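You operate a simulated robot arm through the tools that you are given. There is no shell and no other tool.

The job below is to be done with a simulated robot arm. You get a single attempt, and the scene is never put back.

Task
Trace the ring on the tile at N24 in black paint, with the light box on Mid.
Fine: set switch and dial before tracing; use the thin brush from the rack, no stray dabs, put it back; lay the traced tile in the free bay at N25; the yellow tile stays, clean.

It is judged by the outcome, as a careful person would: the job done as asked, and still so three seconds after it is handed in. It fails if anything else is knocked over, pushed out of place, dropped, spilled or broken.

Robot
A 6-joint arm with a two-finger parallel gripper, fixed in place. Base frame: the origin is at the foot of the arm, x ahead of it, y to its left, z up; the work surface is at about z = 0.8. Readings come in m, degrees, newtons and seconds.
With the tool pointing down near the work surface it reaches from about 0.28 to 0.64 m from the base axis. Its first joint turns from -115.0 to 115.0 degrees. Payload 3.43 kg.
The tool frame sits at the grasp point between the pads (the TCP): z along the fingers, y along the line on which they close. The tips reach 0.034 m beyond it. Largest opening 0.128 m; finger width 0.024, thickness 0.012; the body of the gripper, 0.048 by 0.13 m, starts 0.096 m behind the TCP.
Orientation is that of the tool frame in the base frame, as [roll, pitch, yaw] about the fixed x, y, z axes, in that order (R = Rz(yaw) Ry(pitch) Rx(roll)). With the fingers straight down and closing along the base's y, the tool's x points along the base's -x, its y along +y and its z along -z.

Tools
- The arm moves only by the tool play_rows. Its argument "moves" is text: rows parted by semicolons, each of 7 numbers parted by spaces: the shift along the tool's x, y, z in m, then the turn, a rotation vector about the tool's x, y, z in degrees, then the closure, from 0 (fully open) to 1 (shut). In form: dx dy dz ax ay az grip; .... A call has 1 to 20 rows; each row shifts and turns the commanded pose from where the row before left it, along the tool's axes as they then stand. A row lasts 0.2 s, in which the tool goes at most 0.05 m and 8.6 degrees; a call with a longer step from one row to the next is refused whole, and so is a gripper value outside its range. Where a pose cannot be reached the arm comes as near as it can. A force on the tool above 40 N (or 10 N above the force at the start of the call, whichever is more), or a blocked arm, ends the call early, and 0.2 s more pass. The fingers move at their own pace (about 0.153 m/s each) and stop on an object; they squeeze with about 29 N. The grip force told is the motor's: it shows also when the fingers shut on nothing. Time passes only in rows, and 0.2 s behind the last, so rows that do not move let the fingers close. It gives the time, the measured TCP pose, the force on the tool (base axes), the opening and the grip force at its end, in the units of the frame above (readings bear some noise), with the torque about the TCP (base axes, N m) and any sound that the robot's microphone picked up.
- Cameras (640 x 400 px; columns grow to the right, rows downward): "scene" is fixed at [0.2198, 0.6515, 1.5796]; the picture's right is [-0.89, -0.45, 0.00], its down [-0.38, 0.76, -0.53] and it looks along [0.24, -0.47, -0.85] (base axes); focal length 301 px, centre (320, 200). "wrist" rides on the gripper at [0.076, -0.011, -0.16] in the tool frame; the picture's right is [0.15, 0.99, 0.00], its down [-0.88, 0.13, -0.46] and it looks along [-0.45, 0.07, 0.89] (tool axes); focal length 234 px, centre (320, 200). There is no depth. A picture from a camera that has moved, and an enlarged one, comes with that camera's place and axes in the base frame and with its lens.
- camera(camera): a new picture of that camera. The clock stands still meanwhile.
- raise_lower(by): slides the trunk up (or, below 0, down) by that many m; the arm rides with it, the base frame stays. It gives what a move gives, with no picture.
- close_up(camera, box): a new picture of the part [left, top, right, bottom] of that camera's present view, enlarged. The clock stands still meanwhile.
- hand_in(): hands the job in; it is judged then, once.

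Nothing tells you positions but the pictures and the camera data. Unless the task says otherwise, let go and move clear before handing in.

The tools are called after "Emit:" by a JSON object that holds its "name" and its "arguments". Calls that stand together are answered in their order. play_rows: Moves the arm, as the interface text tells. Its arguments: {"type":"object","properties":{"moves":{"type":"string"}},"required":["moves"]} The other tools are called the same way: raise_lower (by) slides the trunk up or down; camera (camera) takes a picture; close_up (camera, box) takes an enlarged picture of a part of a camera's view; hand_in () hands the job in.

At the start:

```text
t: 0.0
tool_pos: [0.3435, 0.2204, 1.191]
tool_rot: [179.9, 0.0, -180.0]
force: [-0.6, 0.5, 0.2]
ft_torque: [-0.01, 0.02, -0.01]
width: 0.128
gripper_force: 0.1
trunk travel left (down, up): [-0.9, 0.09]
```

scene: 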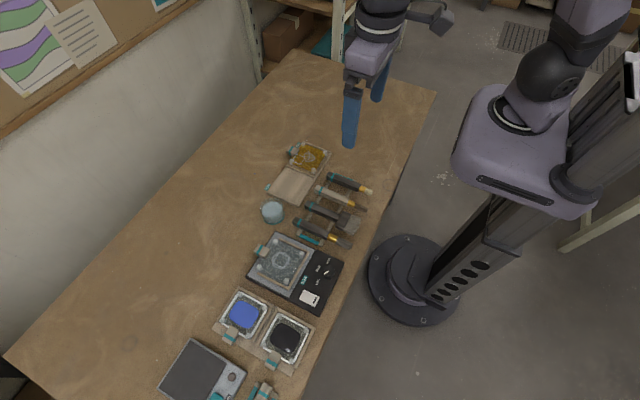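
wrist: 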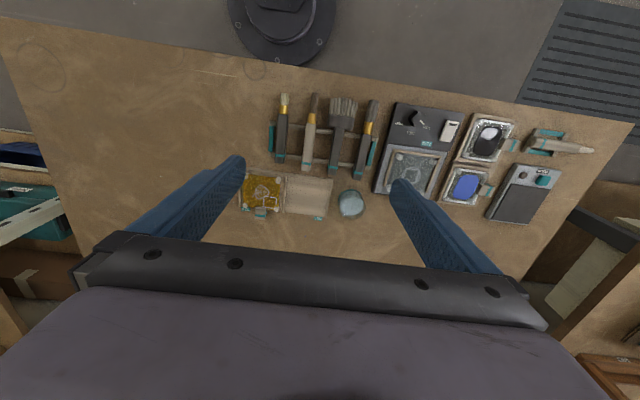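

I see a bench with a yellow tile in a tray next to an empty bay, a brush rack, a light box carrying a grey tile, two paint pots (blue and black), and another device. I'll take enlarged views first to read labels and locate things.

Emit:
{"name": "close_up", "arguments": {"camera": "scene", "box": [240, 220, 360, 320]}}

Emit:
{"name": "close_up", "arguments": {"camera": "scene", "box": [250, 130, 390, 260]}}

Emit:
{"name": "close_up", "arguments": {"camera": "scene", "box": [150, 280, 320, 400]}}

Emit:
{"name": "close_up", "arguments": {"camera": "wrist", "box": [220, 80, 420, 230]}}

Emit:
{"name": "close_up", "arguments": {"camera": "wrist", "box": [360, 90, 600, 240]}}

```text
4.00 times, centred on (300, 270) of scene
camera zoom: at [0.2198, 0.6515, 1.5796], right [-0.89, -0.45, 0.0], down [-0.38, 0.76, -0.53], along [0.24, -0.47, -0.85], focal length 1202 px, centre (400, -80)
```

zoom: 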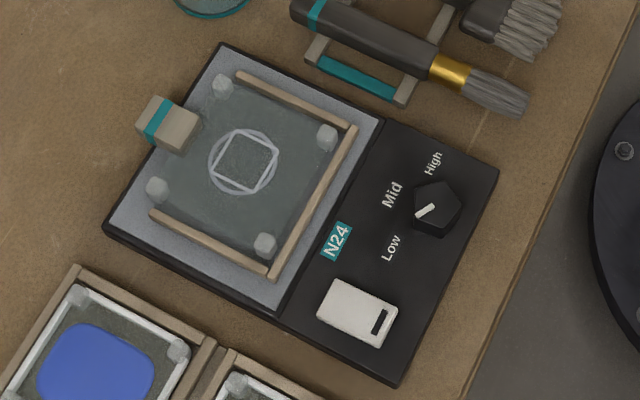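

```text
3.08 times, centred on (320, 195) of scene
camera zoom: at [0.2198, 0.6515, 1.5796], right [-0.89, -0.45, 0.0], down [-0.38, 0.76, -0.53], along [0.24, -0.47, -0.85], focal length 925 px, centre (320, 215)
```

zoom: 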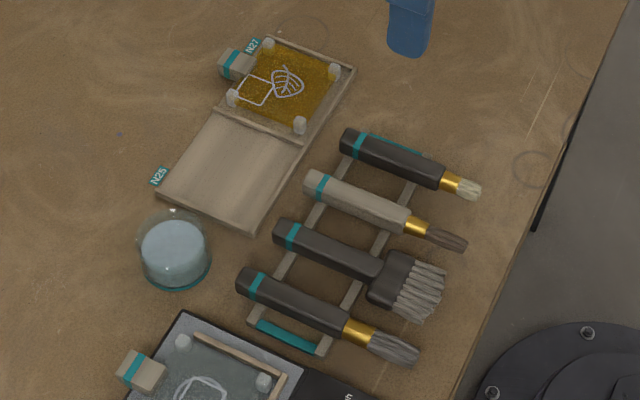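

```text
3.33 times, centred on (235, 340) of scene
camera zoom: at [0.2198, 0.6515, 1.5796], right [-0.89, -0.45, 0.0], down [-0.38, 0.76, -0.53], along [0.24, -0.47, -0.85], focal length 1002 px, centre (603, -267)
```

zoom: 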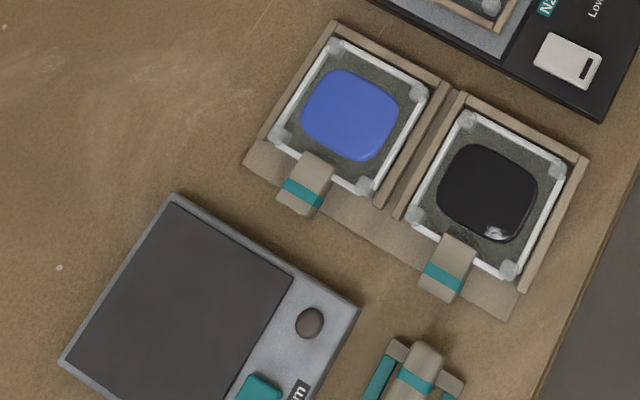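

```text
2.67 times, centred on (320, 155) of wrist
camera zoom: at [0.2675, 0.2101, 1.3504], right [-0.15, 0.99, 0.0], down [0.88, 0.13, 0.46], along [0.45, 0.07, -0.89], focal length 624 px, centre (320, 320)
```

zoom: 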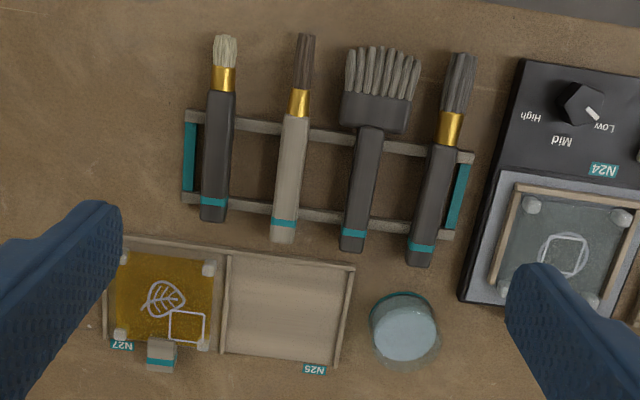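

```text
2.67 times, centred on (480, 165) of wrist
camera zoom: at [0.2675, 0.2101, 1.3504], right [-0.15, 0.99, 0.0], down [0.88, 0.13, 0.46], along [0.45, 0.07, -0.89], focal length 624 px, centre (-107, 293)
```

zoom: 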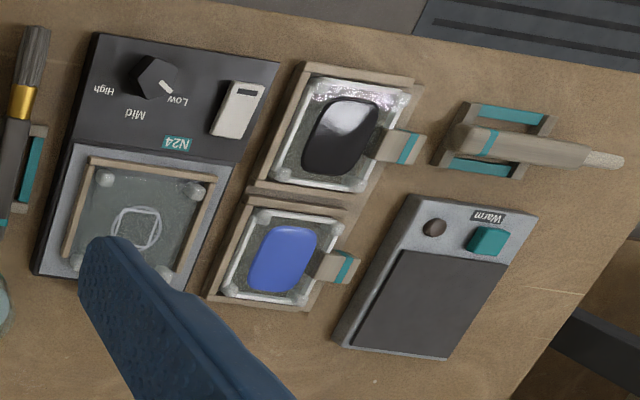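

The light box (N24) carries the grey tile with a ring around a square. Its dial points at Low, the white rocker sits beside it, and the thin brush is the second one in the rack (grey handle, narrow dark bristles). I'll move the wrist camera above the light box to measure it.

Emit:
{"name": "play_rows", "arguments": {"moves": "0.0062 0.03 0.0271 0 0 0 0; 0.0062 0.03 0.0271 0 0 0 0; 0.0062 0.03 0.0271 0 0 0 0; 0.0062 0.03 0.0271 0 0 0 0; 0.0062 0.03 0.0271 0 0 0 0; 0.0062 0.03 0.0271 0 0 0 0; 0.0062 0.03 0.0271 0 0 0 0; 0 0 0 0 0 0 0"}}

Emit:
{"name": "camera", "arguments": {"camera": "wrist"}}

Emit:
{"name": "camera", "arguments": {"camera": "scene"}}

```text
t: 1.8
tool_pos: [0.2989, 0.4309, 1.0007]
tool_rot: [179.9, 0.1, 180.0]
force: [0.1, -0.2, -0.3]
ft_torque: [0.03, 0.0, 0.02]
width: 0.1279
gripper_force: 0.0
trunk travel left (down, up): [-0.9, 0.09]
```

```text
taken
camera wrist: at [0.2234, 0.4204, 1.1609], right [-0.15, 0.99, 0.0], down [0.88, 0.13, 0.46], along [0.45, 0.07, -0.89], focal length 234 px, centre (320, 200)
```

wrist: 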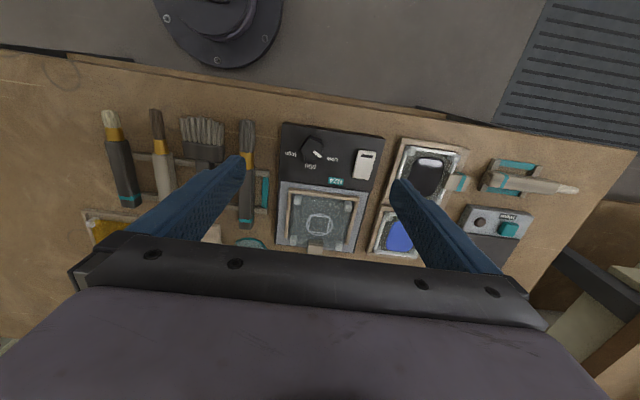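

```text
taken
```

scene: 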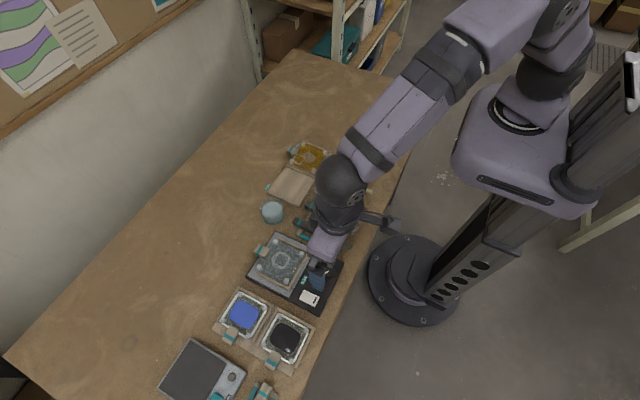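

Emit:
{"name": "close_up", "arguments": {"camera": "wrist", "box": [260, 110, 400, 260]}}

Emit:
{"name": "close_up", "arguments": {"camera": "wrist", "box": [270, 115, 390, 195]}}

Emit:
{"name": "close_up", "arguments": {"camera": "wrist", "box": [360, 120, 600, 270]}}

Emit:
{"name": "close_up", "arguments": {"camera": "wrist", "box": [70, 90, 280, 250]}}

```text
2.67 times, centred on (330, 185) of wrist
camera zoom: at [0.2234, 0.4204, 1.1609], right [-0.15, 0.99, 0.0], down [0.88, 0.13, 0.46], along [0.45, 0.07, -0.89], focal length 624 px, centre (293, 240)
```

zoom: 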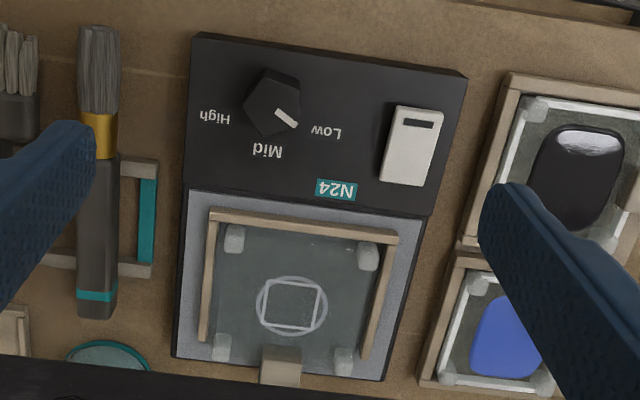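

```text
5.00 times, centred on (330, 155) of wrist
camera zoom: at [0.2234, 0.4204, 1.1609], right [-0.15, 0.99, 0.0], down [0.88, 0.13, 0.46], along [0.45, 0.07, -0.89], focal length 1171 px, centre (270, 425)
```

zoom: 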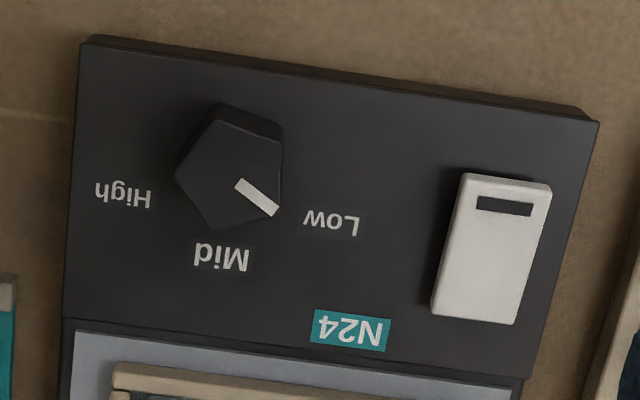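

```text
2.67 times, centred on (480, 195) of wrist
camera zoom: at [0.2234, 0.4204, 1.1609], right [-0.15, 0.99, 0.0], down [0.88, 0.13, 0.46], along [0.45, 0.07, -0.89], focal length 624 px, centre (-107, 213)
```

zoom: 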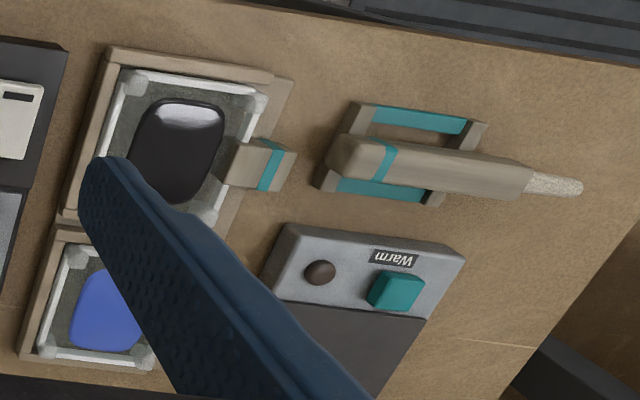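

```text
2.50 times, centred on (175, 170) of wrist
camera zoom: at [0.2234, 0.4204, 1.1609], right [-0.15, 0.99, 0.0], down [0.88, 0.13, 0.46], along [0.45, 0.07, -0.89], focal length 585 px, centre (682, 275)
```

zoom: 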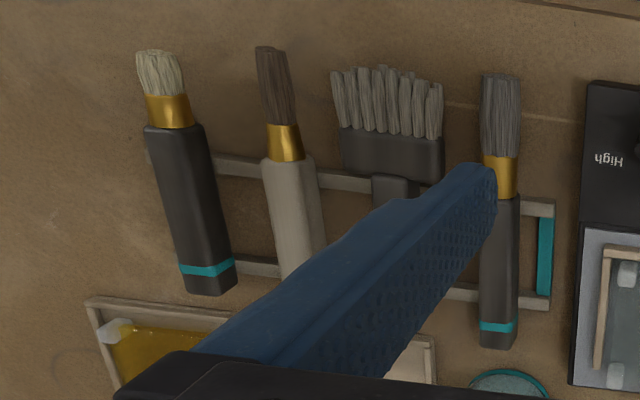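

The dial is a pentagonal knob whose pointer is at Low, centred near (0.303, 0.424). The rocker sits near (0.322, 0.500) with a dark mark at its base-side end. I'll zoom in on the rocker and panel to tell their state.

Emit:
{"name": "close_up", "arguments": {"camera": "wrist", "box": [345, 140, 385, 190]}}

Emit:
{"name": "close_up", "arguments": {"camera": "scene", "box": [290, 270, 340, 320]}}

Emit:
{"name": "close_up", "arguments": {"camera": "scene", "box": [240, 225, 320, 300]}}

```text
8.00 times, centred on (365, 165) of wrist
camera zoom: at [0.2234, 0.4204, 1.1609], right [-0.15, 0.99, 0.0], down [0.88, 0.13, 0.46], along [0.45, 0.07, -0.89], focal length 1873 px, centre (-40, 480)
```

zoom: 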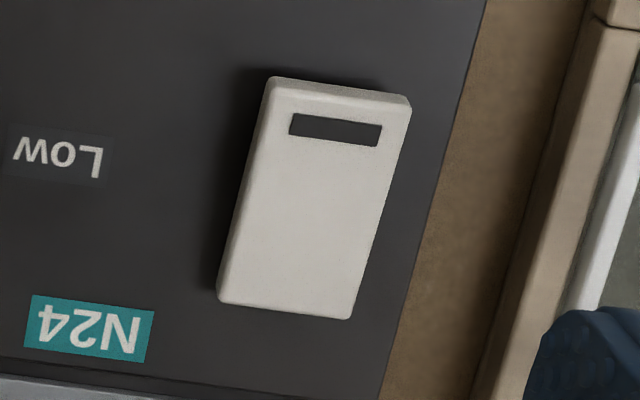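

```text
8.00 times, centred on (315, 295) of scene
camera zoom: at [0.2198, 0.6515, 1.5796], right [-0.89, -0.45, 0.0], down [-0.38, 0.76, -0.53], along [0.24, -0.47, -0.85], focal length 2405 px, centre (360, -560)
```

zoom: 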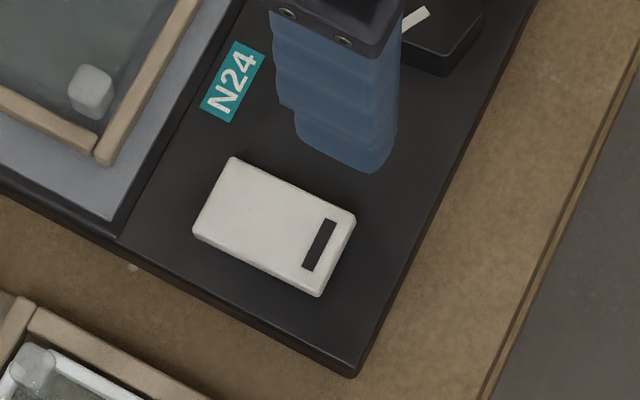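

```text
5.33 times, centred on (280, 262) of scene
camera zoom: at [0.2198, 0.6515, 1.5796], right [-0.89, -0.45, 0.0], down [-0.38, 0.76, -0.53], along [0.24, -0.47, -0.85], focal length 1603 px, centre (533, -133)
```

zoom: 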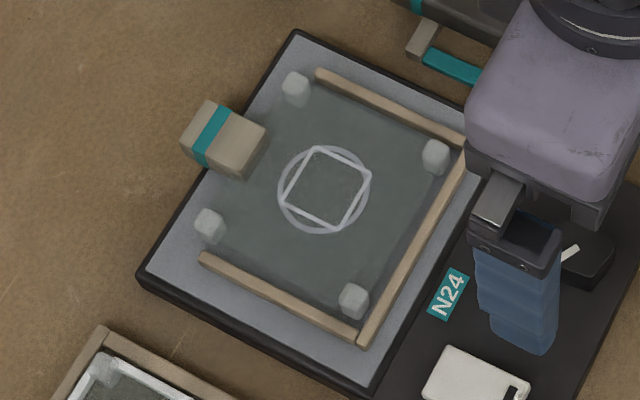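

The rocker's marked end (base side) looks raised and the panel is dark, so the box is off. First I'll hover above the dial with the fingers partly closed and check the alignment.

Emit:
{"name": "play_rows", "arguments": {"moves": "-0.003 -0.0037 0.035 0 0 0 0.5; -0.003 -0.0037 0.035 0 0 0 0.5; 0 0 0 0 0 0 0.5; 0 0 0 0 0 0 0.5"}}

Emit:
{"name": "close_up", "arguments": {"camera": "wrist", "box": [240, 100, 400, 200]}}

Emit:
{"name": "camera", "arguments": {"camera": "wrist"}}

Emit:
{"name": "close_up", "arguments": {"camera": "scene", "box": [280, 230, 360, 320]}}

```text
t: 2.8
tool_pos: [0.3074, 0.4226, 0.9308]
tool_rot: [179.9, 0.0, 179.9]
force: [-0.2, 0.3, 0.9]
ft_torque: [0.0, 0.01, 0.01]
width: 0.0641
gripper_force: 0.1
trunk travel left (down, up): [-0.9, 0.09]
```

```text
4.00 times, centred on (320, 150) of wrist
camera zoom: at [0.2312, 0.4129, 1.0911], right [-0.15, 0.99, 0.0], down [0.88, 0.13, 0.46], along [0.45, 0.07, -0.89], focal length 937 px, centre (320, 400)
```

zoom: 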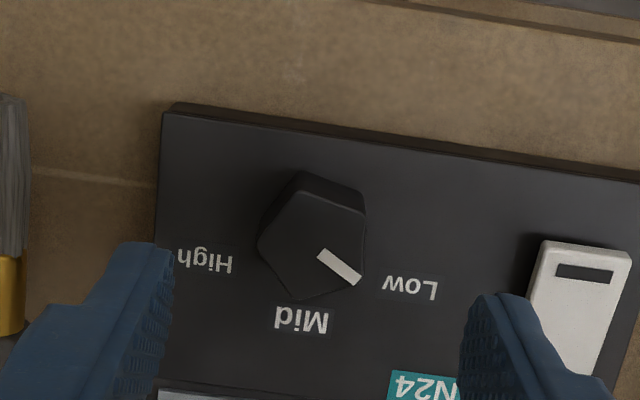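

```text
taken
camera wrist: at [0.2312, 0.4129, 1.0911], right [-0.15, 0.99, 0.0], down [0.88, 0.13, 0.46], along [0.45, 0.07, -0.89], focal length 234 px, centre (320, 200)
```

wrist: 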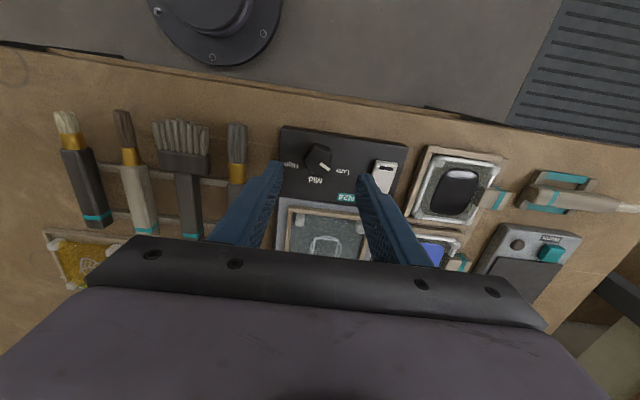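

```text
4.44 times, centred on (320, 275) of scene
camera zoom: at [0.2198, 0.6515, 1.5796], right [-0.89, -0.45, 0.0], down [-0.38, 0.76, -0.53], along [0.24, -0.47, -0.85], focal length 1336 px, centre (320, -133)
```

zoom: 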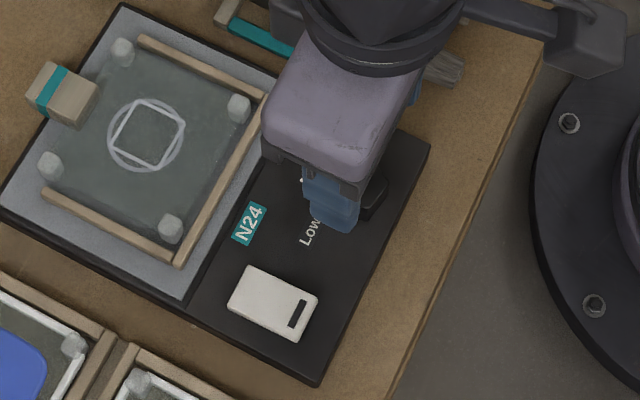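

The knob's centre works out at about (0.3087, 0.4234), with its top near z 0.848 and the pointer about 56° from Mid. A flat already faces the finger direction, so I'll descend around it and close gently.

Emit:
{"name": "play_rows", "arguments": {"moves": "-0.0007 0.0003 0.03 0 0 0 0.5; -0.0007 0.0003 0.02 0 0 0 0.5; 0 0 0.0128 0 0 0 0.5; 0 0 0 0 0 0 0.5"}}

Emit:
{"name": "close_up", "arguments": {"camera": "wrist", "box": [240, 100, 400, 200]}}

Emit:
{"name": "close_up", "arguments": {"camera": "scene", "box": [290, 240, 350, 310]}}

```text
t: 3.8
tool_pos: [0.308, 0.4236, 0.8662]
tool_rot: [180.0, 0.0, 179.9]
force: [0.0, -0.4, 0.5]
ft_torque: [0.0, 0.02, 0.0]
width: 0.0639
gripper_force: 0.0
trunk travel left (down, up): [-0.9, 0.09]
```

```text
4.00 times, centred on (320, 150) of wrist
camera zoom: at [0.2323, 0.4131, 1.027], right [-0.15, 0.99, 0.0], down [0.88, 0.13, 0.46], along [0.45, 0.07, -0.89], focal length 937 px, centre (320, 400)
```

zoom: 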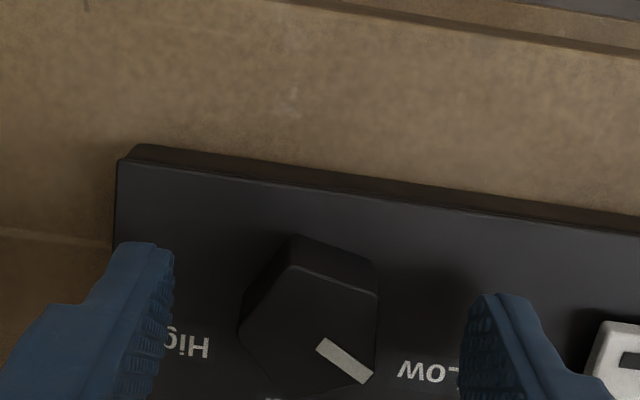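

```text
5.71 times, centred on (320, 275) of scene
camera zoom: at [0.2198, 0.6515, 1.5796], right [-0.89, -0.45, 0.0], down [-0.38, 0.76, -0.53], along [0.24, -0.47, -0.85], focal length 1718 px, centre (320, -229)
```

zoom: 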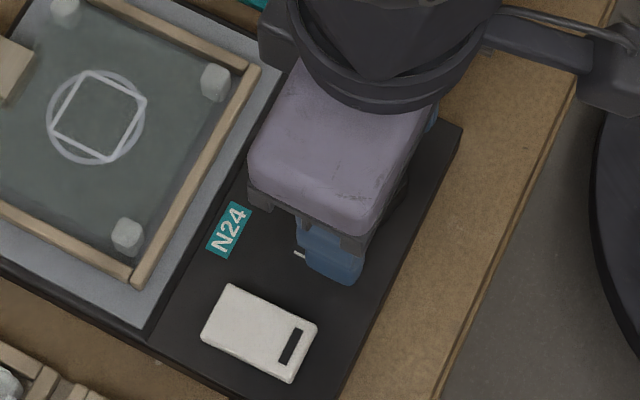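

Emit:
{"name": "play_rows", "arguments": {"moves": "0 0 0 0 0 0 0.7; 0 0 0 0 0 0 1; 0 0 0 0 0 0 1; 0 0 0 0 0 0 1"}}

Emit:
{"name": "close_up", "arguments": {"camera": "wrist", "box": [240, 100, 400, 200]}}

```text
t: 4.8
tool_pos: [0.309, 0.4209, 0.8664]
tool_rot: [-179.8, -0.1, 180.0]
force: [0.3, -10.1, -1.8]
ft_torque: [-0.48, 0.2, -0.02]
width: 0.0301
gripper_force: 44.8
trunk travel left (down, up): [-0.9, 0.09]
```

```text
4.00 times, centred on (320, 150) of wrist
camera zoom: at [0.2324, 0.4115, 1.0268], right [-0.15, 0.99, 0.0], down [0.88, 0.13, 0.45], along [0.45, 0.06, -0.89], focal length 937 px, centre (320, 400)
```

zoom: 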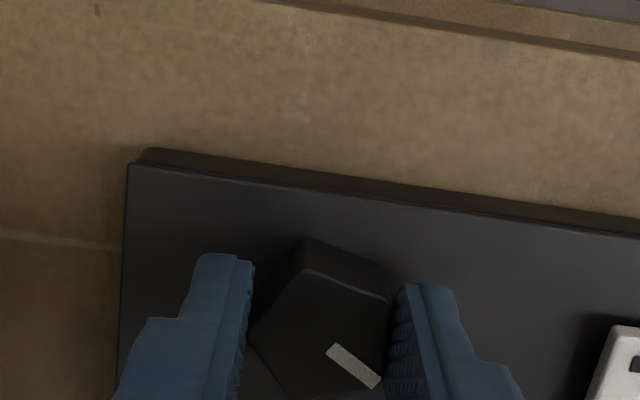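

Emit:
{"name": "play_rows", "arguments": {"moves": "0 -0.0027 0 0 0 0 1; 0 0 0 0 0 5 1; 0 0 0 0 0 5 1; 0 0 0 0 0 5 1; 0 0 0 0 0 5 1; 0 0 0 0 0 0 1"}}

Emit:
{"name": "close_up", "arguments": {"camera": "wrist", "box": [240, 100, 400, 200]}}

```text
t: 6.2
tool_pos: [0.3075, 0.4214, 0.8668]
tool_rot: [-179.9, 0.0, 160.0]
force: [-4.8, 2.0, -18.5]
ft_torque: [0.4, 0.68, -0.02]
width: 0.0306
gripper_force: 44.4
trunk travel left (down, up): [-0.9, 0.09]
```

```text
4.00 times, centred on (320, 150) of wrist
camera zoom: at [0.2327, 0.4385, 1.0267], right [0.2, 0.98, 0.0], down [0.87, -0.18, 0.46], along [0.45, -0.09, -0.89], focal length 937 px, centre (320, 400)
```

zoom: 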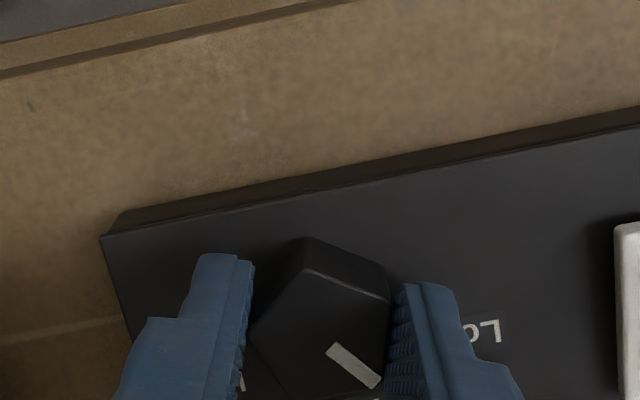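

The knob turns with the gripper. I'll continue the rest of the way to Mid.

Emit:
{"name": "play_rows", "arguments": {"moves": "0 0 0 0 0 5 1; 0 0 0 0 0 5 1; 0 0 0 0 0 5 1; 0 0 0 0 0 5 1; 0 0 0 0 0 5 1; 0 0 0 0 0 5 1; 0 0 0 0 0 5 1; 0 0 0 0 0 0 1"}}

Emit:
{"name": "close_up", "arguments": {"camera": "wrist", "box": [240, 100, 400, 200]}}

```text
t: 8.0
tool_pos: [0.3083, 0.4224, 0.8672]
tool_rot: [180.0, 0.1, 125.0]
force: [-1.5, 6.1, -18.6]
ft_torque: [0.47, 0.26, 0.03]
width: 0.0302
gripper_force: 45.3
trunk travel left (down, up): [-0.9, 0.09]
```

```text
4.00 times, centred on (320, 150) of wrist
camera zoom: at [0.2551, 0.4798, 1.0267], right [0.73, 0.69, 0.0], down [0.61, -0.65, 0.46], along [0.31, -0.33, -0.89], focal length 937 px, centre (320, 400)
```

zoom: 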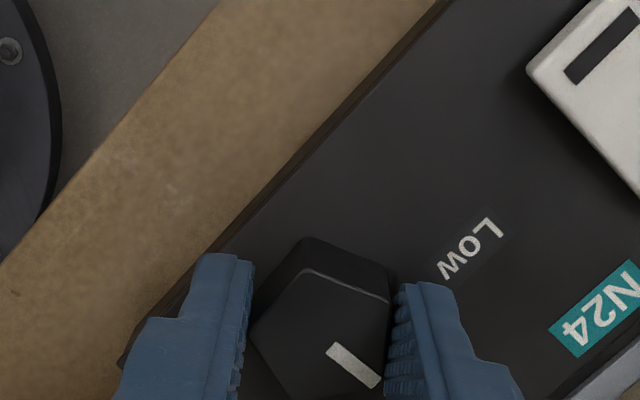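

The pointer now aligns with +x, so it's at Mid. I'll release slightly, lift clear, and view the dial from above.

Emit:
{"name": "play_rows", "arguments": {"moves": "0 0 0 0 0 0 0.62; 0 0 0 0 0 0 0.62; 0 0 -0.03 0 0 0 0.62; 0 0 -0.04 0 0 0 0.62; 0 0 -0.04 0 0 0 0.62; 0 0 0 0 0 0 0.62"}}

Emit:
{"name": "close_up", "arguments": {"camera": "wrist", "box": [240, 100, 400, 200]}}

Emit:
{"name": "close_up", "arguments": {"camera": "scene", "box": [290, 230, 360, 320]}}

```text
t: 9.4
tool_pos: [0.3079, 0.421, 0.9763]
tool_rot: [-179.8, 0.0, 125.0]
force: [-1.2, 0.8, -0.4]
ft_torque: [0.03, 0.01, 0.0]
width: 0.0483
gripper_force: 0.0
trunk travel left (down, up): [-0.9, 0.09]
```

```text
4.00 times, centred on (320, 150) of wrist
camera zoom: at [0.255, 0.4778, 1.1368], right [0.73, 0.69, 0.0], down [0.61, -0.65, 0.46], along [0.31, -0.33, -0.89], focal length 937 px, centre (320, 400)
```

zoom: 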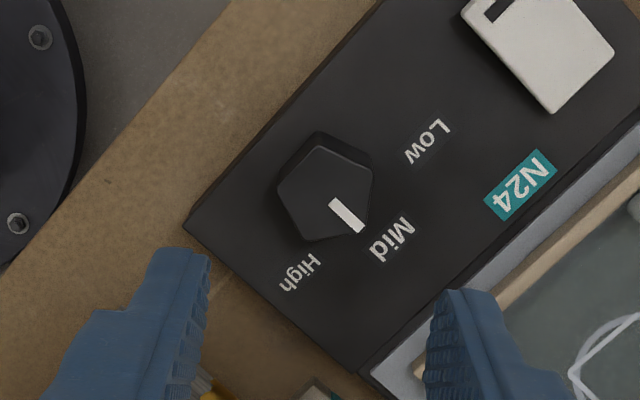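

```text
4.44 times, centred on (325, 275) of scene
camera zoom: at [0.2198, 0.6515, 1.5796], right [-0.89, -0.45, 0.0], down [-0.38, 0.76, -0.53], along [0.24, -0.47, -0.85], focal length 1336 px, centre (298, -133)
```

zoom: 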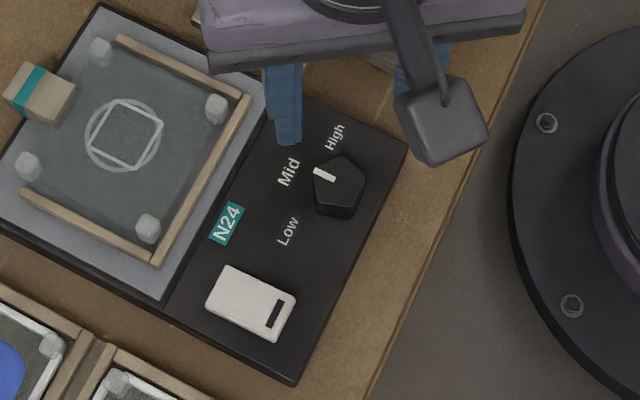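

The pointer is at Mid. Next I'll rotate the wrist back, close the fingers, and hover over the rocker's raised, marked end.

Emit:
{"name": "play_rows", "arguments": {"moves": "0 0 0 0 0 -8 1; 0 0 0 0 0 -8 1; 0 0 0 0 0 -8 1; 0 0 0 0 0 -8 1; 0 0 0 0 0 -8 1; 0 0 0 0 0 -8 1; 0 0 0 0 0 -7 1; 0.001 0.0395 0.01 0 0 0 1; 0.001 0.0395 0.01 0 0 0 1; 0 0 0 0 0 0 1"}}

Emit:
{"name": "close_up", "arguments": {"camera": "wrist", "box": [240, 100, 400, 200]}}

Emit:
{"name": "close_up", "arguments": {"camera": "scene", "box": [280, 240, 360, 330]}}

```text
t: 11.6
tool_pos: [0.3046, 0.499, 0.9589]
tool_rot: [-180.0, 0.0, -180.0]
force: [-0.5, -0.6, 0.1]
ft_torque: [-0.02, -0.01, -0.02]
width: 0.0001
gripper_force: 28.7
trunk travel left (down, up): [-0.9, 0.09]
```

```text
4.00 times, centred on (320, 150) of wrist
camera zoom: at [0.2288, 0.4892, 1.1182], right [-0.15, 0.99, 0.0], down [0.88, 0.13, 0.46], along [0.45, 0.07, -0.89], focal length 937 px, centre (320, 400)
```

zoom: 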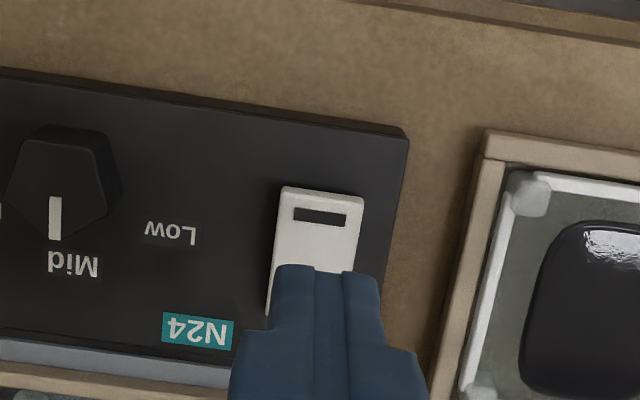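

```text
4.44 times, centred on (320, 285) of scene
camera zoom: at [0.2198, 0.6515, 1.5796], right [-0.89, -0.45, 0.0], down [-0.38, 0.76, -0.53], along [0.24, -0.47, -0.85], focal length 1336 px, centre (320, -178)
```

zoom: 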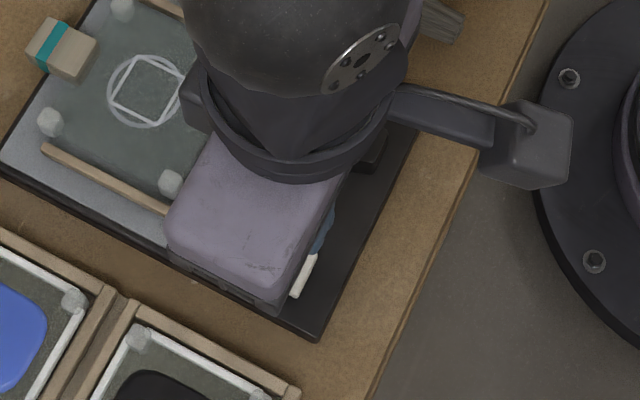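

The dial reads Mid and the closed fingertips are over the marked end of the rocker. I'll come down slowly to press it.

Emit:
{"name": "play_rows", "arguments": {"moves": "-0.001 0.0015 0.04 0 0 0 1; 0 0 0.032 0 0 0 1; 0 0 0.004 0 0 0 1; 0 0 0.003 0 0 0 1; 0 0 0.002 0 0 0 1; 0 0 0.002 0 0 0 1; 0 0 0.002 0 0 0 1"}}

```text
t: 13.2
tool_pos: [0.3063, 0.5017, 0.8733]
tool_rot: [-179.9, 0.0, -180.0]
force: [-0.1, 0.2, -0.5]
ft_torque: [0.01, -0.01, -0.04]
width: 0.0001
gripper_force: 29.6
trunk travel left (down, up): [-0.9, 0.09]
```

Emit:
{"name": "play_rows", "arguments": {"moves": "0 0 0.002 0 0 0 1; 0 0 0.002 0 0 0 1; 0 0 0.002 0 0 0 1; 0 0 0 0 0 0 1"}}

Emit:
{"name": "close_up", "arguments": {"camera": "wrist", "box": [240, 100, 400, 200]}}

```text
t: 14.2
tool_pos: [0.3062, 0.5026, 0.8669]
tool_rot: [180.0, 0.0, -179.9]
force: [-0.1, 0.5, -0.2]
ft_torque: [-0.03, -0.01, 0.0]
width: 0.0
gripper_force: 29.1
trunk travel left (down, up): [-0.9, 0.09]
```

```text
4.00 times, centred on (320, 150) of wrist
camera zoom: at [0.231, 0.4915, 1.0269], right [-0.15, 0.99, 0.0], down [0.88, 0.13, 0.46], along [0.45, 0.07, -0.89], focal length 937 px, centre (320, 400)
```

zoom: 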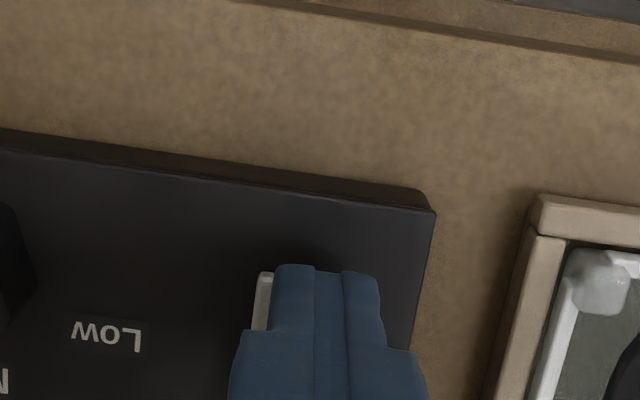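

Emit:
{"name": "play_rows", "arguments": {"moves": "0 -0.001 0.0015 0 0 0 1; 0 0 0.0015 0 0 0 1; 0 0 0 0 0 0 1"}}

Emit:
{"name": "close_up", "arguments": {"camera": "scene", "box": [290, 260, 350, 320]}}

```text
t: 15.0
tool_pos: [0.3071, 0.5021, 0.8676]
tool_rot: [179.7, 0.2, -179.8]
force: [1.0, 2.6, 14.3]
ft_torque: [0.07, -0.2, 0.21]
width: 0.0001
gripper_force: 28.8
trunk travel left (down, up): [-0.9, 0.09]
```

```text
6.67 times, centred on (320, 290) of scene
camera zoom: at [0.2198, 0.6515, 1.5796], right [-0.89, -0.45, 0.0], down [-0.38, 0.76, -0.53], along [0.24, -0.47, -0.85], focal length 2004 px, centre (320, -400)
```

zoom: 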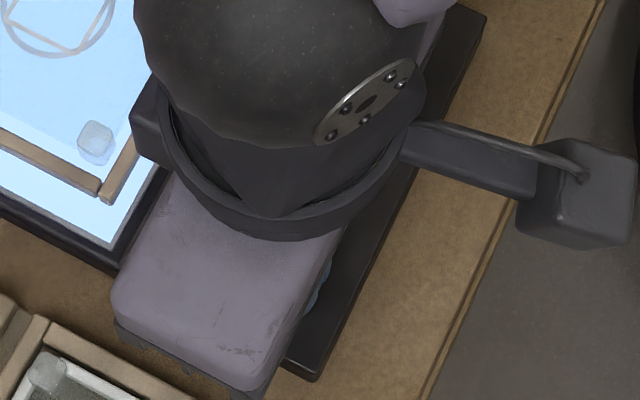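

The panel lit up, so the light box is on. I'll lift straight off and verify.

Emit:
{"name": "play_rows", "arguments": {"moves": "0 0 -0.02 0 0 0 1; 0 0 -0.04 0 0 0 1; 0 0 -0.04 0 0 0 1; 0.01 -0.03 -0.03 0 0 0 1; 0 0 0 0 0 0 1"}}

Emit:
{"name": "close_up", "arguments": {"camera": "wrist", "box": [240, 100, 420, 220]}}

Emit:
{"name": "camera", "arguments": {"camera": "scene"}}

```text
t: 16.2
tool_pos: [0.2969, 0.4729, 0.9939]
tool_rot: [-180.0, -0.1, 180.0]
force: [-0.3, 0.5, 0.3]
ft_torque: [-0.02, 0.04, 0.02]
width: 0.0
gripper_force: 29.1
trunk travel left (down, up): [-0.9, 0.09]
```

```text
3.33 times, centred on (330, 160) of wrist
camera zoom: at [0.2211, 0.4617, 1.1538], right [-0.15, 0.99, 0.0], down [0.88, 0.13, 0.46], along [0.45, 0.07, -0.89], focal length 781 px, centre (287, 333)
```

zoom: 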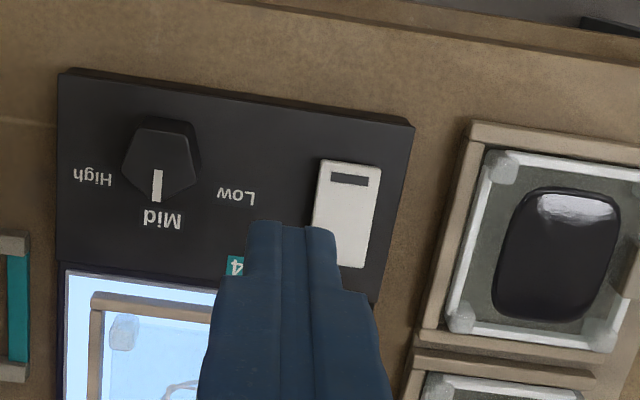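

```text
taken
```

scene: 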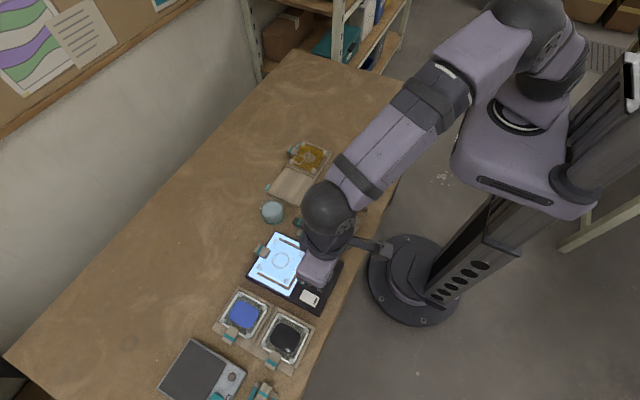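

The box is on and at Mid. Now I'll go look closely at the brush rack.

Emit:
{"name": "play_rows", "arguments": {"moves": "0 -0.0442 -0.012 0 0 0 0; 0 -0.0442 -0.012 0 0 0 0; 0 -0.0442 -0.012 0 0 0 0; 0 -0.0442 -0.012 0 0 0 0; 0 -0.0442 -0.006 0 0 0 0; 0 -0.0442 0 0 0 0 0; 0 0 0 0 0 0 0"}}

Emit:
{"name": "close_up", "arguments": {"camera": "wrist", "box": [220, 90, 420, 240]}}

Emit:
{"name": "close_up", "arguments": {"camera": "wrist", "box": [270, 100, 350, 220]}}

Emit:
{"name": "camera", "arguments": {"camera": "wrist"}}

Emit:
{"name": "close_up", "arguments": {"camera": "scene", "box": [290, 160, 390, 260]}}

```text
t: 17.8
tool_pos: [0.2985, 0.2045, 1.0471]
tool_rot: [-180.0, 0.0, -179.9]
force: [-0.5, -0.3, -0.6]
ft_torque: [-0.03, -0.03, 0.0]
width: 0.1281
gripper_force: 0.0
trunk travel left (down, up): [-0.9, 0.09]
```

```text
2.67 times, centred on (320, 165) of wrist
camera zoom: at [0.2217, 0.1941, 1.2074], right [-0.15, 0.99, 0.0], down [0.88, 0.13, 0.46], along [0.45, 0.07, -0.89], focal length 624 px, centre (320, 293)
```

zoom: 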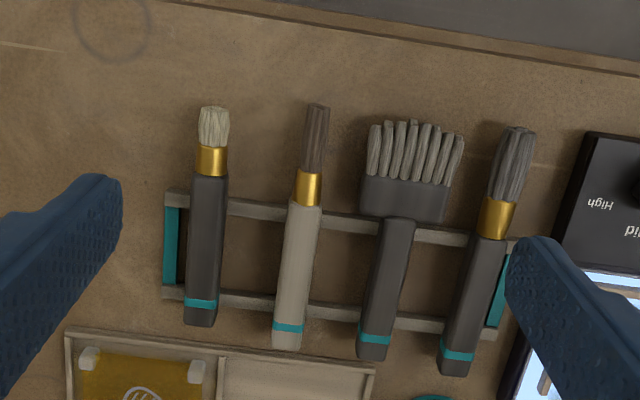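

```text
3.33 times, centred on (310, 160) of wrist
camera zoom: at [0.2217, 0.1941, 1.2074], right [-0.15, 0.99, 0.0], down [0.88, 0.13, 0.46], along [0.45, 0.07, -0.89], focal length 781 px, centre (353, 333)
```

zoom: 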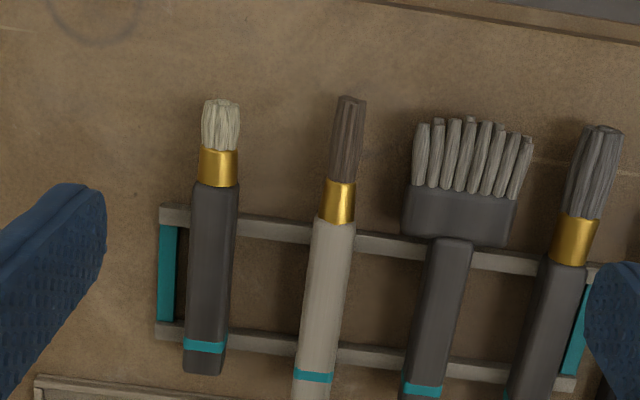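

```text
taken
camera wrist: at [0.2217, 0.1941, 1.2074], right [-0.15, 0.99, 0.0], down [0.88, 0.13, 0.46], along [0.45, 0.07, -0.89], focal length 234 px, centre (320, 200)
```

wrist: 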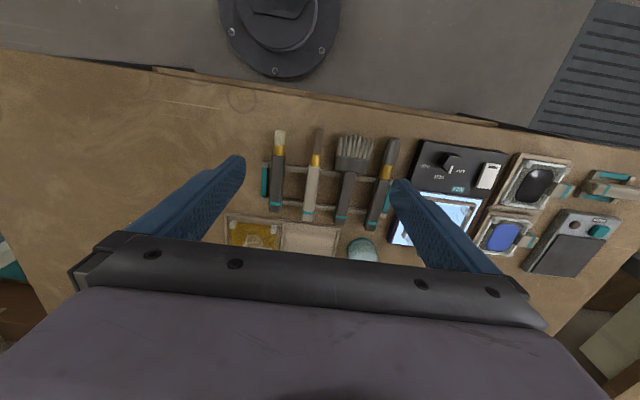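

```text
4.00 times, centred on (340, 210) of scene
camera zoom: at [0.2198, 0.6515, 1.5796], right [-0.89, -0.45, 0.0], down [-0.38, 0.76, -0.53], along [0.24, -0.47, -0.85], focal length 1202 px, centre (240, 160)
```

zoom: 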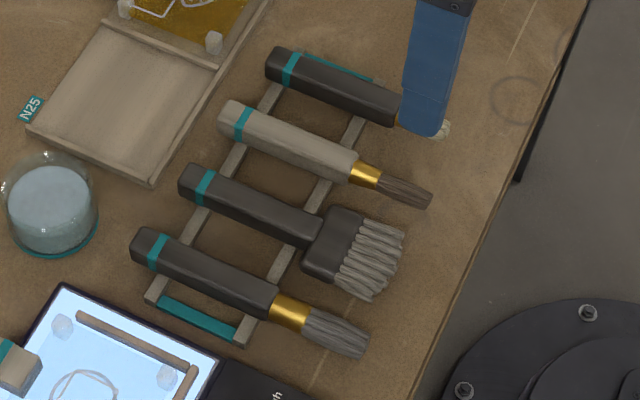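

The thin brush is the grey-handled one, lying along x at y≈0.2045 with its butt near x 0.46, ferrule near x 0.353 and tip near x 0.292. The rails cross it near x 0.366 and 0.432. I'll hover over the handle at x≈0.40 with a narrow opening and check clearance to the neighbouring brushes.

Emit:
{"name": "play_rows", "arguments": {"moves": "-0.034 0 0.03 0 0 0 0.64; -0.034 0 0.03 0 0 0 0.64; -0.0335 0 0.03 0 0 0 0.64; 0 0 0.03 0 0 0 0.64; 0 0 0 0 0 0 0.64"}}

Emit:
{"name": "close_up", "arguments": {"camera": "wrist", "box": [220, 60, 420, 210]}}

Emit:
{"name": "close_up", "arguments": {"camera": "scene", "box": [290, 160, 390, 260]}}

```text
t: 19.0
tool_pos: [0.3967, 0.2042, 0.9264]
tool_rot: [180.0, 0.0, -179.9]
force: [0.2, 0.2, 0.9]
ft_torque: [-0.03, 0.0, 0.02]
width: 0.0461
gripper_force: 0.0
trunk travel left (down, up): [-0.9, 0.09]
```

```text
2.67 times, centred on (320, 135) of wrist
camera zoom: at [0.3204, 0.1944, 1.087], right [-0.15, 0.99, 0.0], down [0.88, 0.13, 0.46], along [0.45, 0.07, -0.89], focal length 624 px, centre (320, 373)
```

zoom: 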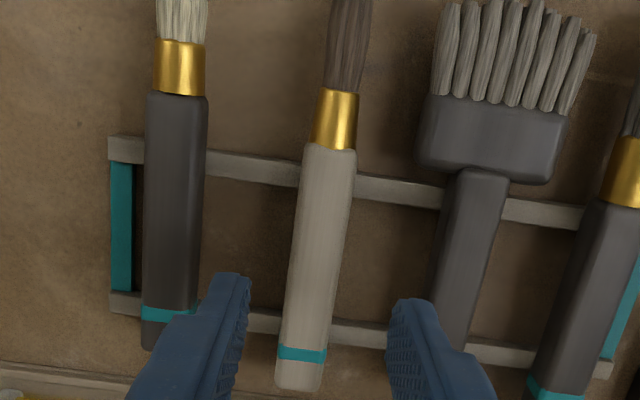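

```text
4.00 times, centred on (340, 210) of scene
camera zoom: at [0.2198, 0.6515, 1.5796], right [-0.89, -0.45, 0.0], down [-0.38, 0.76, -0.53], along [0.24, -0.47, -0.85], focal length 1202 px, centre (240, 160)
```

zoom: 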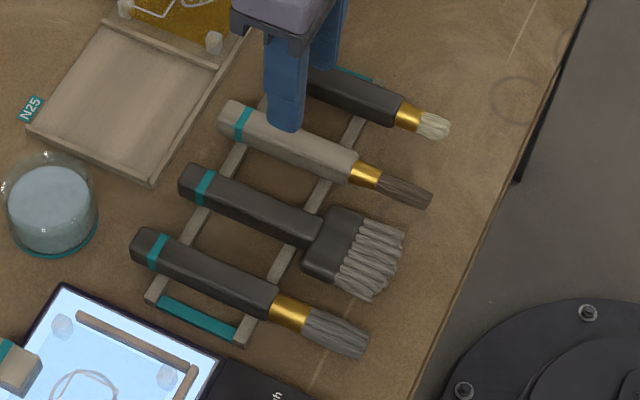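

Emit:
{"name": "play_rows", "arguments": {"moves": "-0.002 0.0005 0.03 0 0 0 0.64; 0 0 0.025 0 0 0 0.64; 0 0 0.015 0 0 0 0.64; 0 0 0.008 0 0 0 0.64; 0 0 0.004 0 0 0 0.64; 0 0 0 0 0 0 0.64"}}

Emit:
{"name": "close_up", "arguments": {"camera": "wrist", "box": [220, 60, 420, 210]}}

Emit:
{"name": "close_up", "arguments": {"camera": "scene", "box": [290, 160, 390, 260]}}

```text
t: 20.4
tool_pos: [0.3996, 0.2055, 0.8459]
tool_rot: [-179.9, 0.0, -180.0]
force: [-0.8, 0.5, 0.0]
ft_torque: [0.02, 0.04, 0.02]
width: 0.0462
gripper_force: 0.0
trunk travel left (down, up): [-0.9, 0.09]
```

```text
2.67 times, centred on (320, 135) of wrist
camera zoom: at [0.3242, 0.1954, 1.0054], right [-0.15, 0.99, 0.0], down [0.88, 0.13, 0.46], along [0.45, 0.07, -0.89], focal length 624 px, centre (320, 373)
```

zoom: 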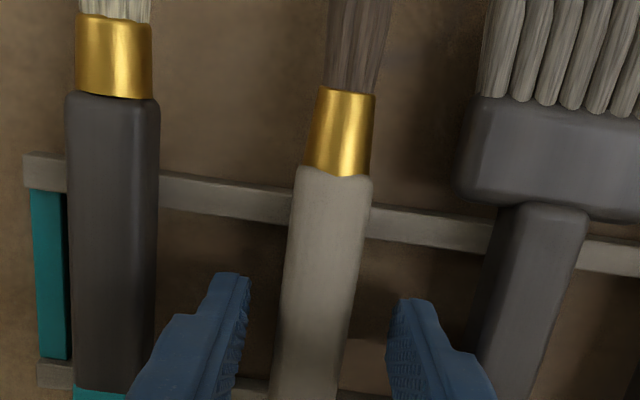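

```text
4.00 times, centred on (340, 210) of scene
camera zoom: at [0.2198, 0.6515, 1.5796], right [-0.89, -0.45, 0.0], down [-0.38, 0.76, -0.53], along [0.24, -0.47, -0.85], focal length 1202 px, centre (240, 160)
```

zoom: 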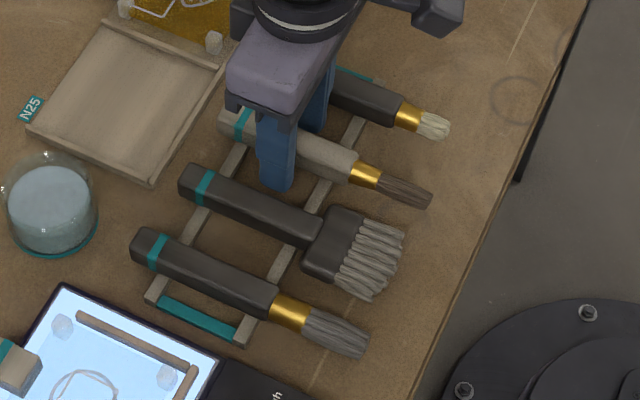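

Emit:
{"name": "play_rows", "arguments": {"moves": "0 -0.0008 0.0035 0 0 0 0.64; 0 0 0 0 0 0 0.75; 0 0 0 0 0 0 0.8; 0 0 0 0 0 0 1; 0 0 0 0 0 0 1; 0 0 0 0 0 0 1"}}

Emit:
{"name": "close_up", "arguments": {"camera": "wrist", "box": [220, 0, 420, 150]}}

```text
t: 21.8
tool_pos: [0.3986, 0.2057, 0.8413]
tool_rot: [-180.0, 0.0, 179.9]
force: [0.0, 0.4, 0.2]
ft_torque: [0.01, 0.02, -0.02]
width: 0.0213
gripper_force: 29.3
trunk travel left (down, up): [-0.9, 0.09]
```

```text
2.67 times, centred on (320, 75) of wrist
camera zoom: at [0.3238, 0.195, 1.0021], right [-0.15, 0.99, 0.0], down [0.88, 0.13, 0.46], along [0.45, 0.07, -0.89], focal length 624 px, centre (320, 533)
```

zoom: 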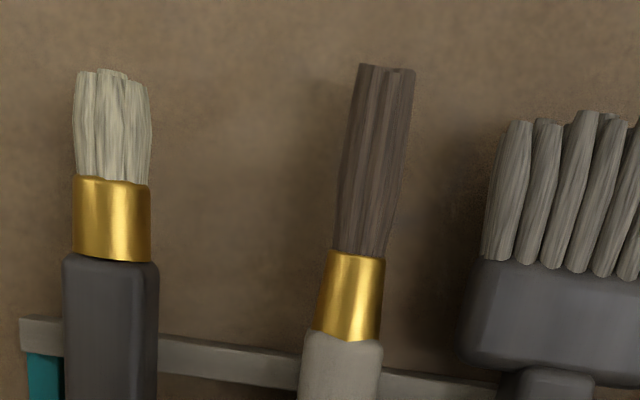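

The thin brush is gripped (width 0.021). I'll lift it straight up and check the hold.

Emit:
{"name": "play_rows", "arguments": {"moves": "0 0 -0.01 0 0 0 1; 0 0 -0.03 0 0 0 1; 0 0 -0.05 0 0 0 1; 0 0 -0.05 0 0 0 1; 0 0 0 0 0 0 1"}}

Emit:
{"name": "camera", "arguments": {"camera": "wrist"}}

Emit:
{"name": "camera", "arguments": {"camera": "scene"}}

```text
t: 23.0
tool_pos: [0.4011, 0.2055, 0.9825]
tool_rot: [180.0, -0.1, 180.0]
force: [0.2, -0.4, -1.4]
ft_torque: [-0.03, 0.02, 0.01]
width: 0.0212
gripper_force: 29.3
trunk travel left (down, up): [-0.9, 0.09]
```

```text
taken
camera wrist: at [0.3245, 0.1954, 1.1423], right [-0.15, 0.99, 0.0], down [0.88, 0.13, 0.45], along [0.45, 0.07, -0.89], focal length 234 px, centre (320, 200)
```

wrist: 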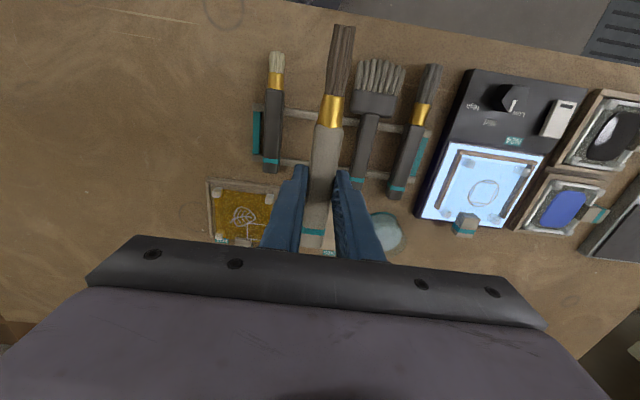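

```text
taken
```

scene: 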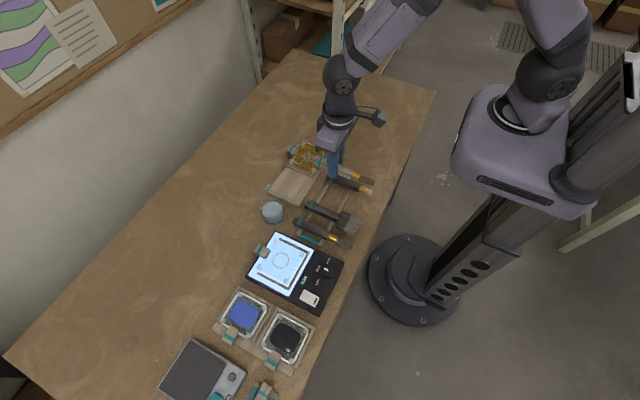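

The brush is secure, with its tip about 0.106 m along tool x. I'll raise it, turn the heading toward the base radial for the black paint, and carry it over.

Emit:
{"name": "play_rows", "arguments": {"moves": "0 0 -0.03 0 0 0 1; 0 0 -0.03 0 0 0 1; 0 0 0 0 0 -7.625 1; 0 0 0 0 0 -7.625 1; 0 0 0 0 0 -7.625 1; 0 0 0 0 0 -7.625 1; 0 0 0 0 0 -7.625 1; 0 0 0 0 0 -7.625 1; 0 0 0 0 0 -7.625 1; 0 0 0 0 0 -7.625 1; 0 0 0 0 0 0 1"}}

Emit:
{"name": "play_rows", "arguments": {"moves": "-0.0299 0.033 0 0 0 0 1; -0.0299 0.033 0 0 0 0 1; -0.0299 0.033 0 0 0 0 1; -0.0299 0.033 0 0 0 0 1; -0.0299 0.033 0 0 0 0 1; -0.0299 0.033 0 0 0 0 1; -0.0299 0.033 0 0 0 0 1; 0 0 0 0 0 0 1"}}

Emit:
{"name": "camera", "arguments": {"camera": "wrist"}}

Emit:
{"name": "camera", "arguments": {"camera": "scene"}}

```text
t: 25.4
tool_pos: [0.401, 0.2044, 1.0416]
tool_rot: [180.0, 0.1, -118.9]
force: [-1.1, -0.2, -1.2]
ft_torque: [0.01, -0.01, 0.01]
width: 0.0213
gripper_force: 29.2
trunk travel left (down, up): [-0.9, 0.09]
```

```text
t: 27.2
tool_pos: [0.3012, 0.499, 1.0408]
tool_rot: [-180.0, 0.0, -119.0]
force: [0.1, -0.3, -0.4]
ft_torque: [0.03, 0.0, 0.0]
width: 0.0211
gripper_force: 28.6
trunk travel left (down, up): [-0.9, 0.09]
```

```text
taken
camera wrist: at [0.2738, 0.4286, 1.2007], right [-0.94, 0.35, 0.0], down [0.31, 0.83, 0.46], along [0.16, 0.43, -0.89], focal length 234 px, centre (320, 200)
```

wrist: 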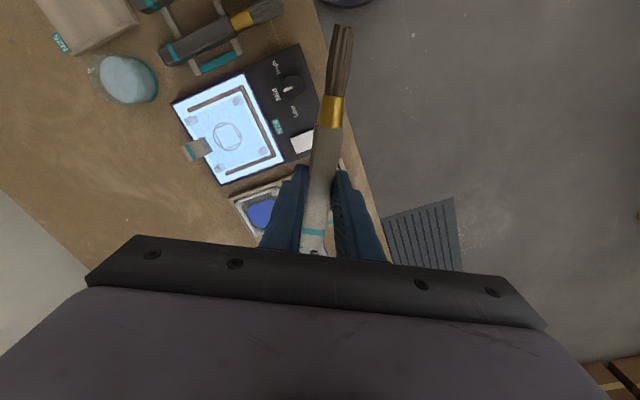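

```text
taken
```

scene: 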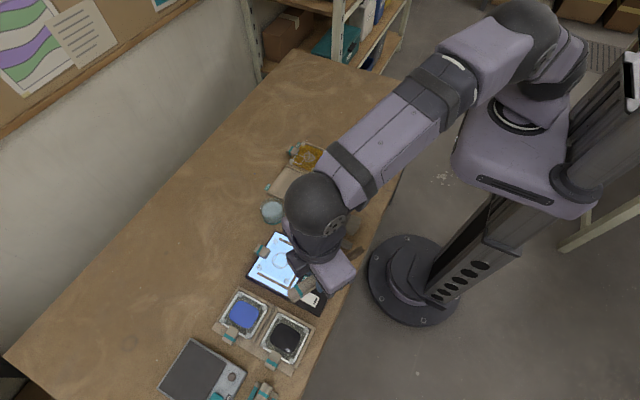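

Now I'll tilt the brush tip down by about 60° in the clear space above.

Emit:
{"name": "play_rows", "arguments": {"moves": "0 0 0 0 -8.5 0 1; 0 0 0 0 -8.5 0 1; 0 0 0 0 -8.5 0 1; 0 0 0 0 -8.5 0 1; 0 0 0 0 -8.5 0 1; 0 0 0 0 -8.5 0 1; 0 0 0 0 -8.5 0 1; 0 0 0 0 0 0 1"}}

Emit:
{"name": "camera", "arguments": {"camera": "wrist"}}

Emit:
{"name": "camera", "arguments": {"camera": "scene"}}

```text
t: 29.0
tool_pos: [0.3062, 0.496, 1.042]
tool_rot: [-178.3, 37.1, -119.0]
force: [0.2, 0.6, -0.7]
ft_torque: [-0.02, -0.03, 0.0]
width: 0.0214
gripper_force: 29.1
out of reach, approached as far as the arm can: row 5, 6, 7
trunk travel left (down, up): [-0.9, 0.09]
```

```text
taken
camera wrist: at [0.2356, 0.3576, 1.125], right [-0.91, 0.39, -0.11], down [0.08, 0.45, 0.89], along [0.4, 0.8, -0.44], focal length 234 px, centre (320, 200)
```

wrist: 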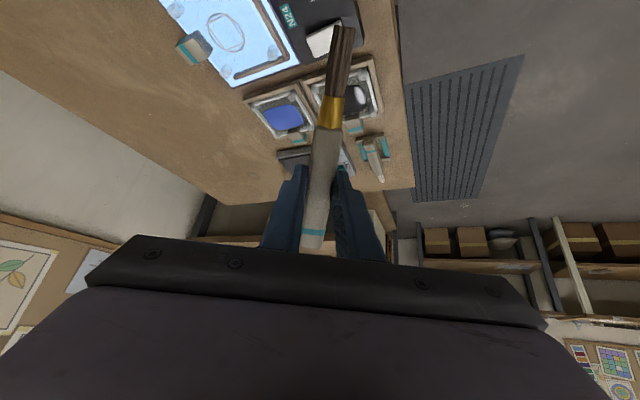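

```text
taken
```

scene: 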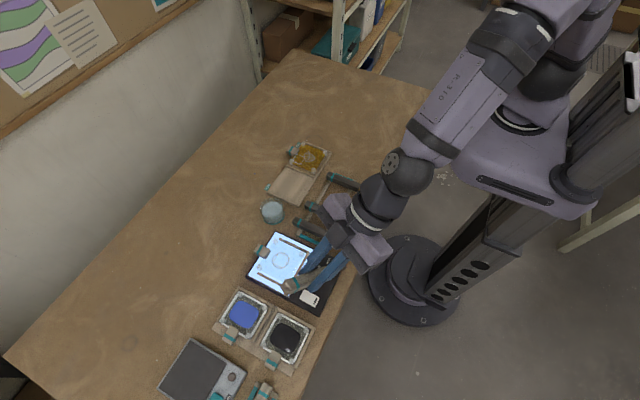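

The arm stopped at about 37° of tilt, probably too folded at this radius. I'll move outward, where the tilt should be easier to reach, and see.

Emit:
{"name": "play_rows", "arguments": {"moves": "-0.0203 0 0.0345 0 0 0 1; -0.0203 0 0.0345 0 0 0 1; 0 0 0 0 0 0 1"}}

```text
t: 29.8
tool_pos: [0.3425, 0.562, 1.0123]
tool_rot: [-178.2, 37.1, -119.1]
force: [0.1, 0.6, -0.8]
ft_torque: [0.03, -0.01, 0.0]
width: 0.0211
gripper_force: 29.0
trunk travel left (down, up): [-0.9, 0.09]
```

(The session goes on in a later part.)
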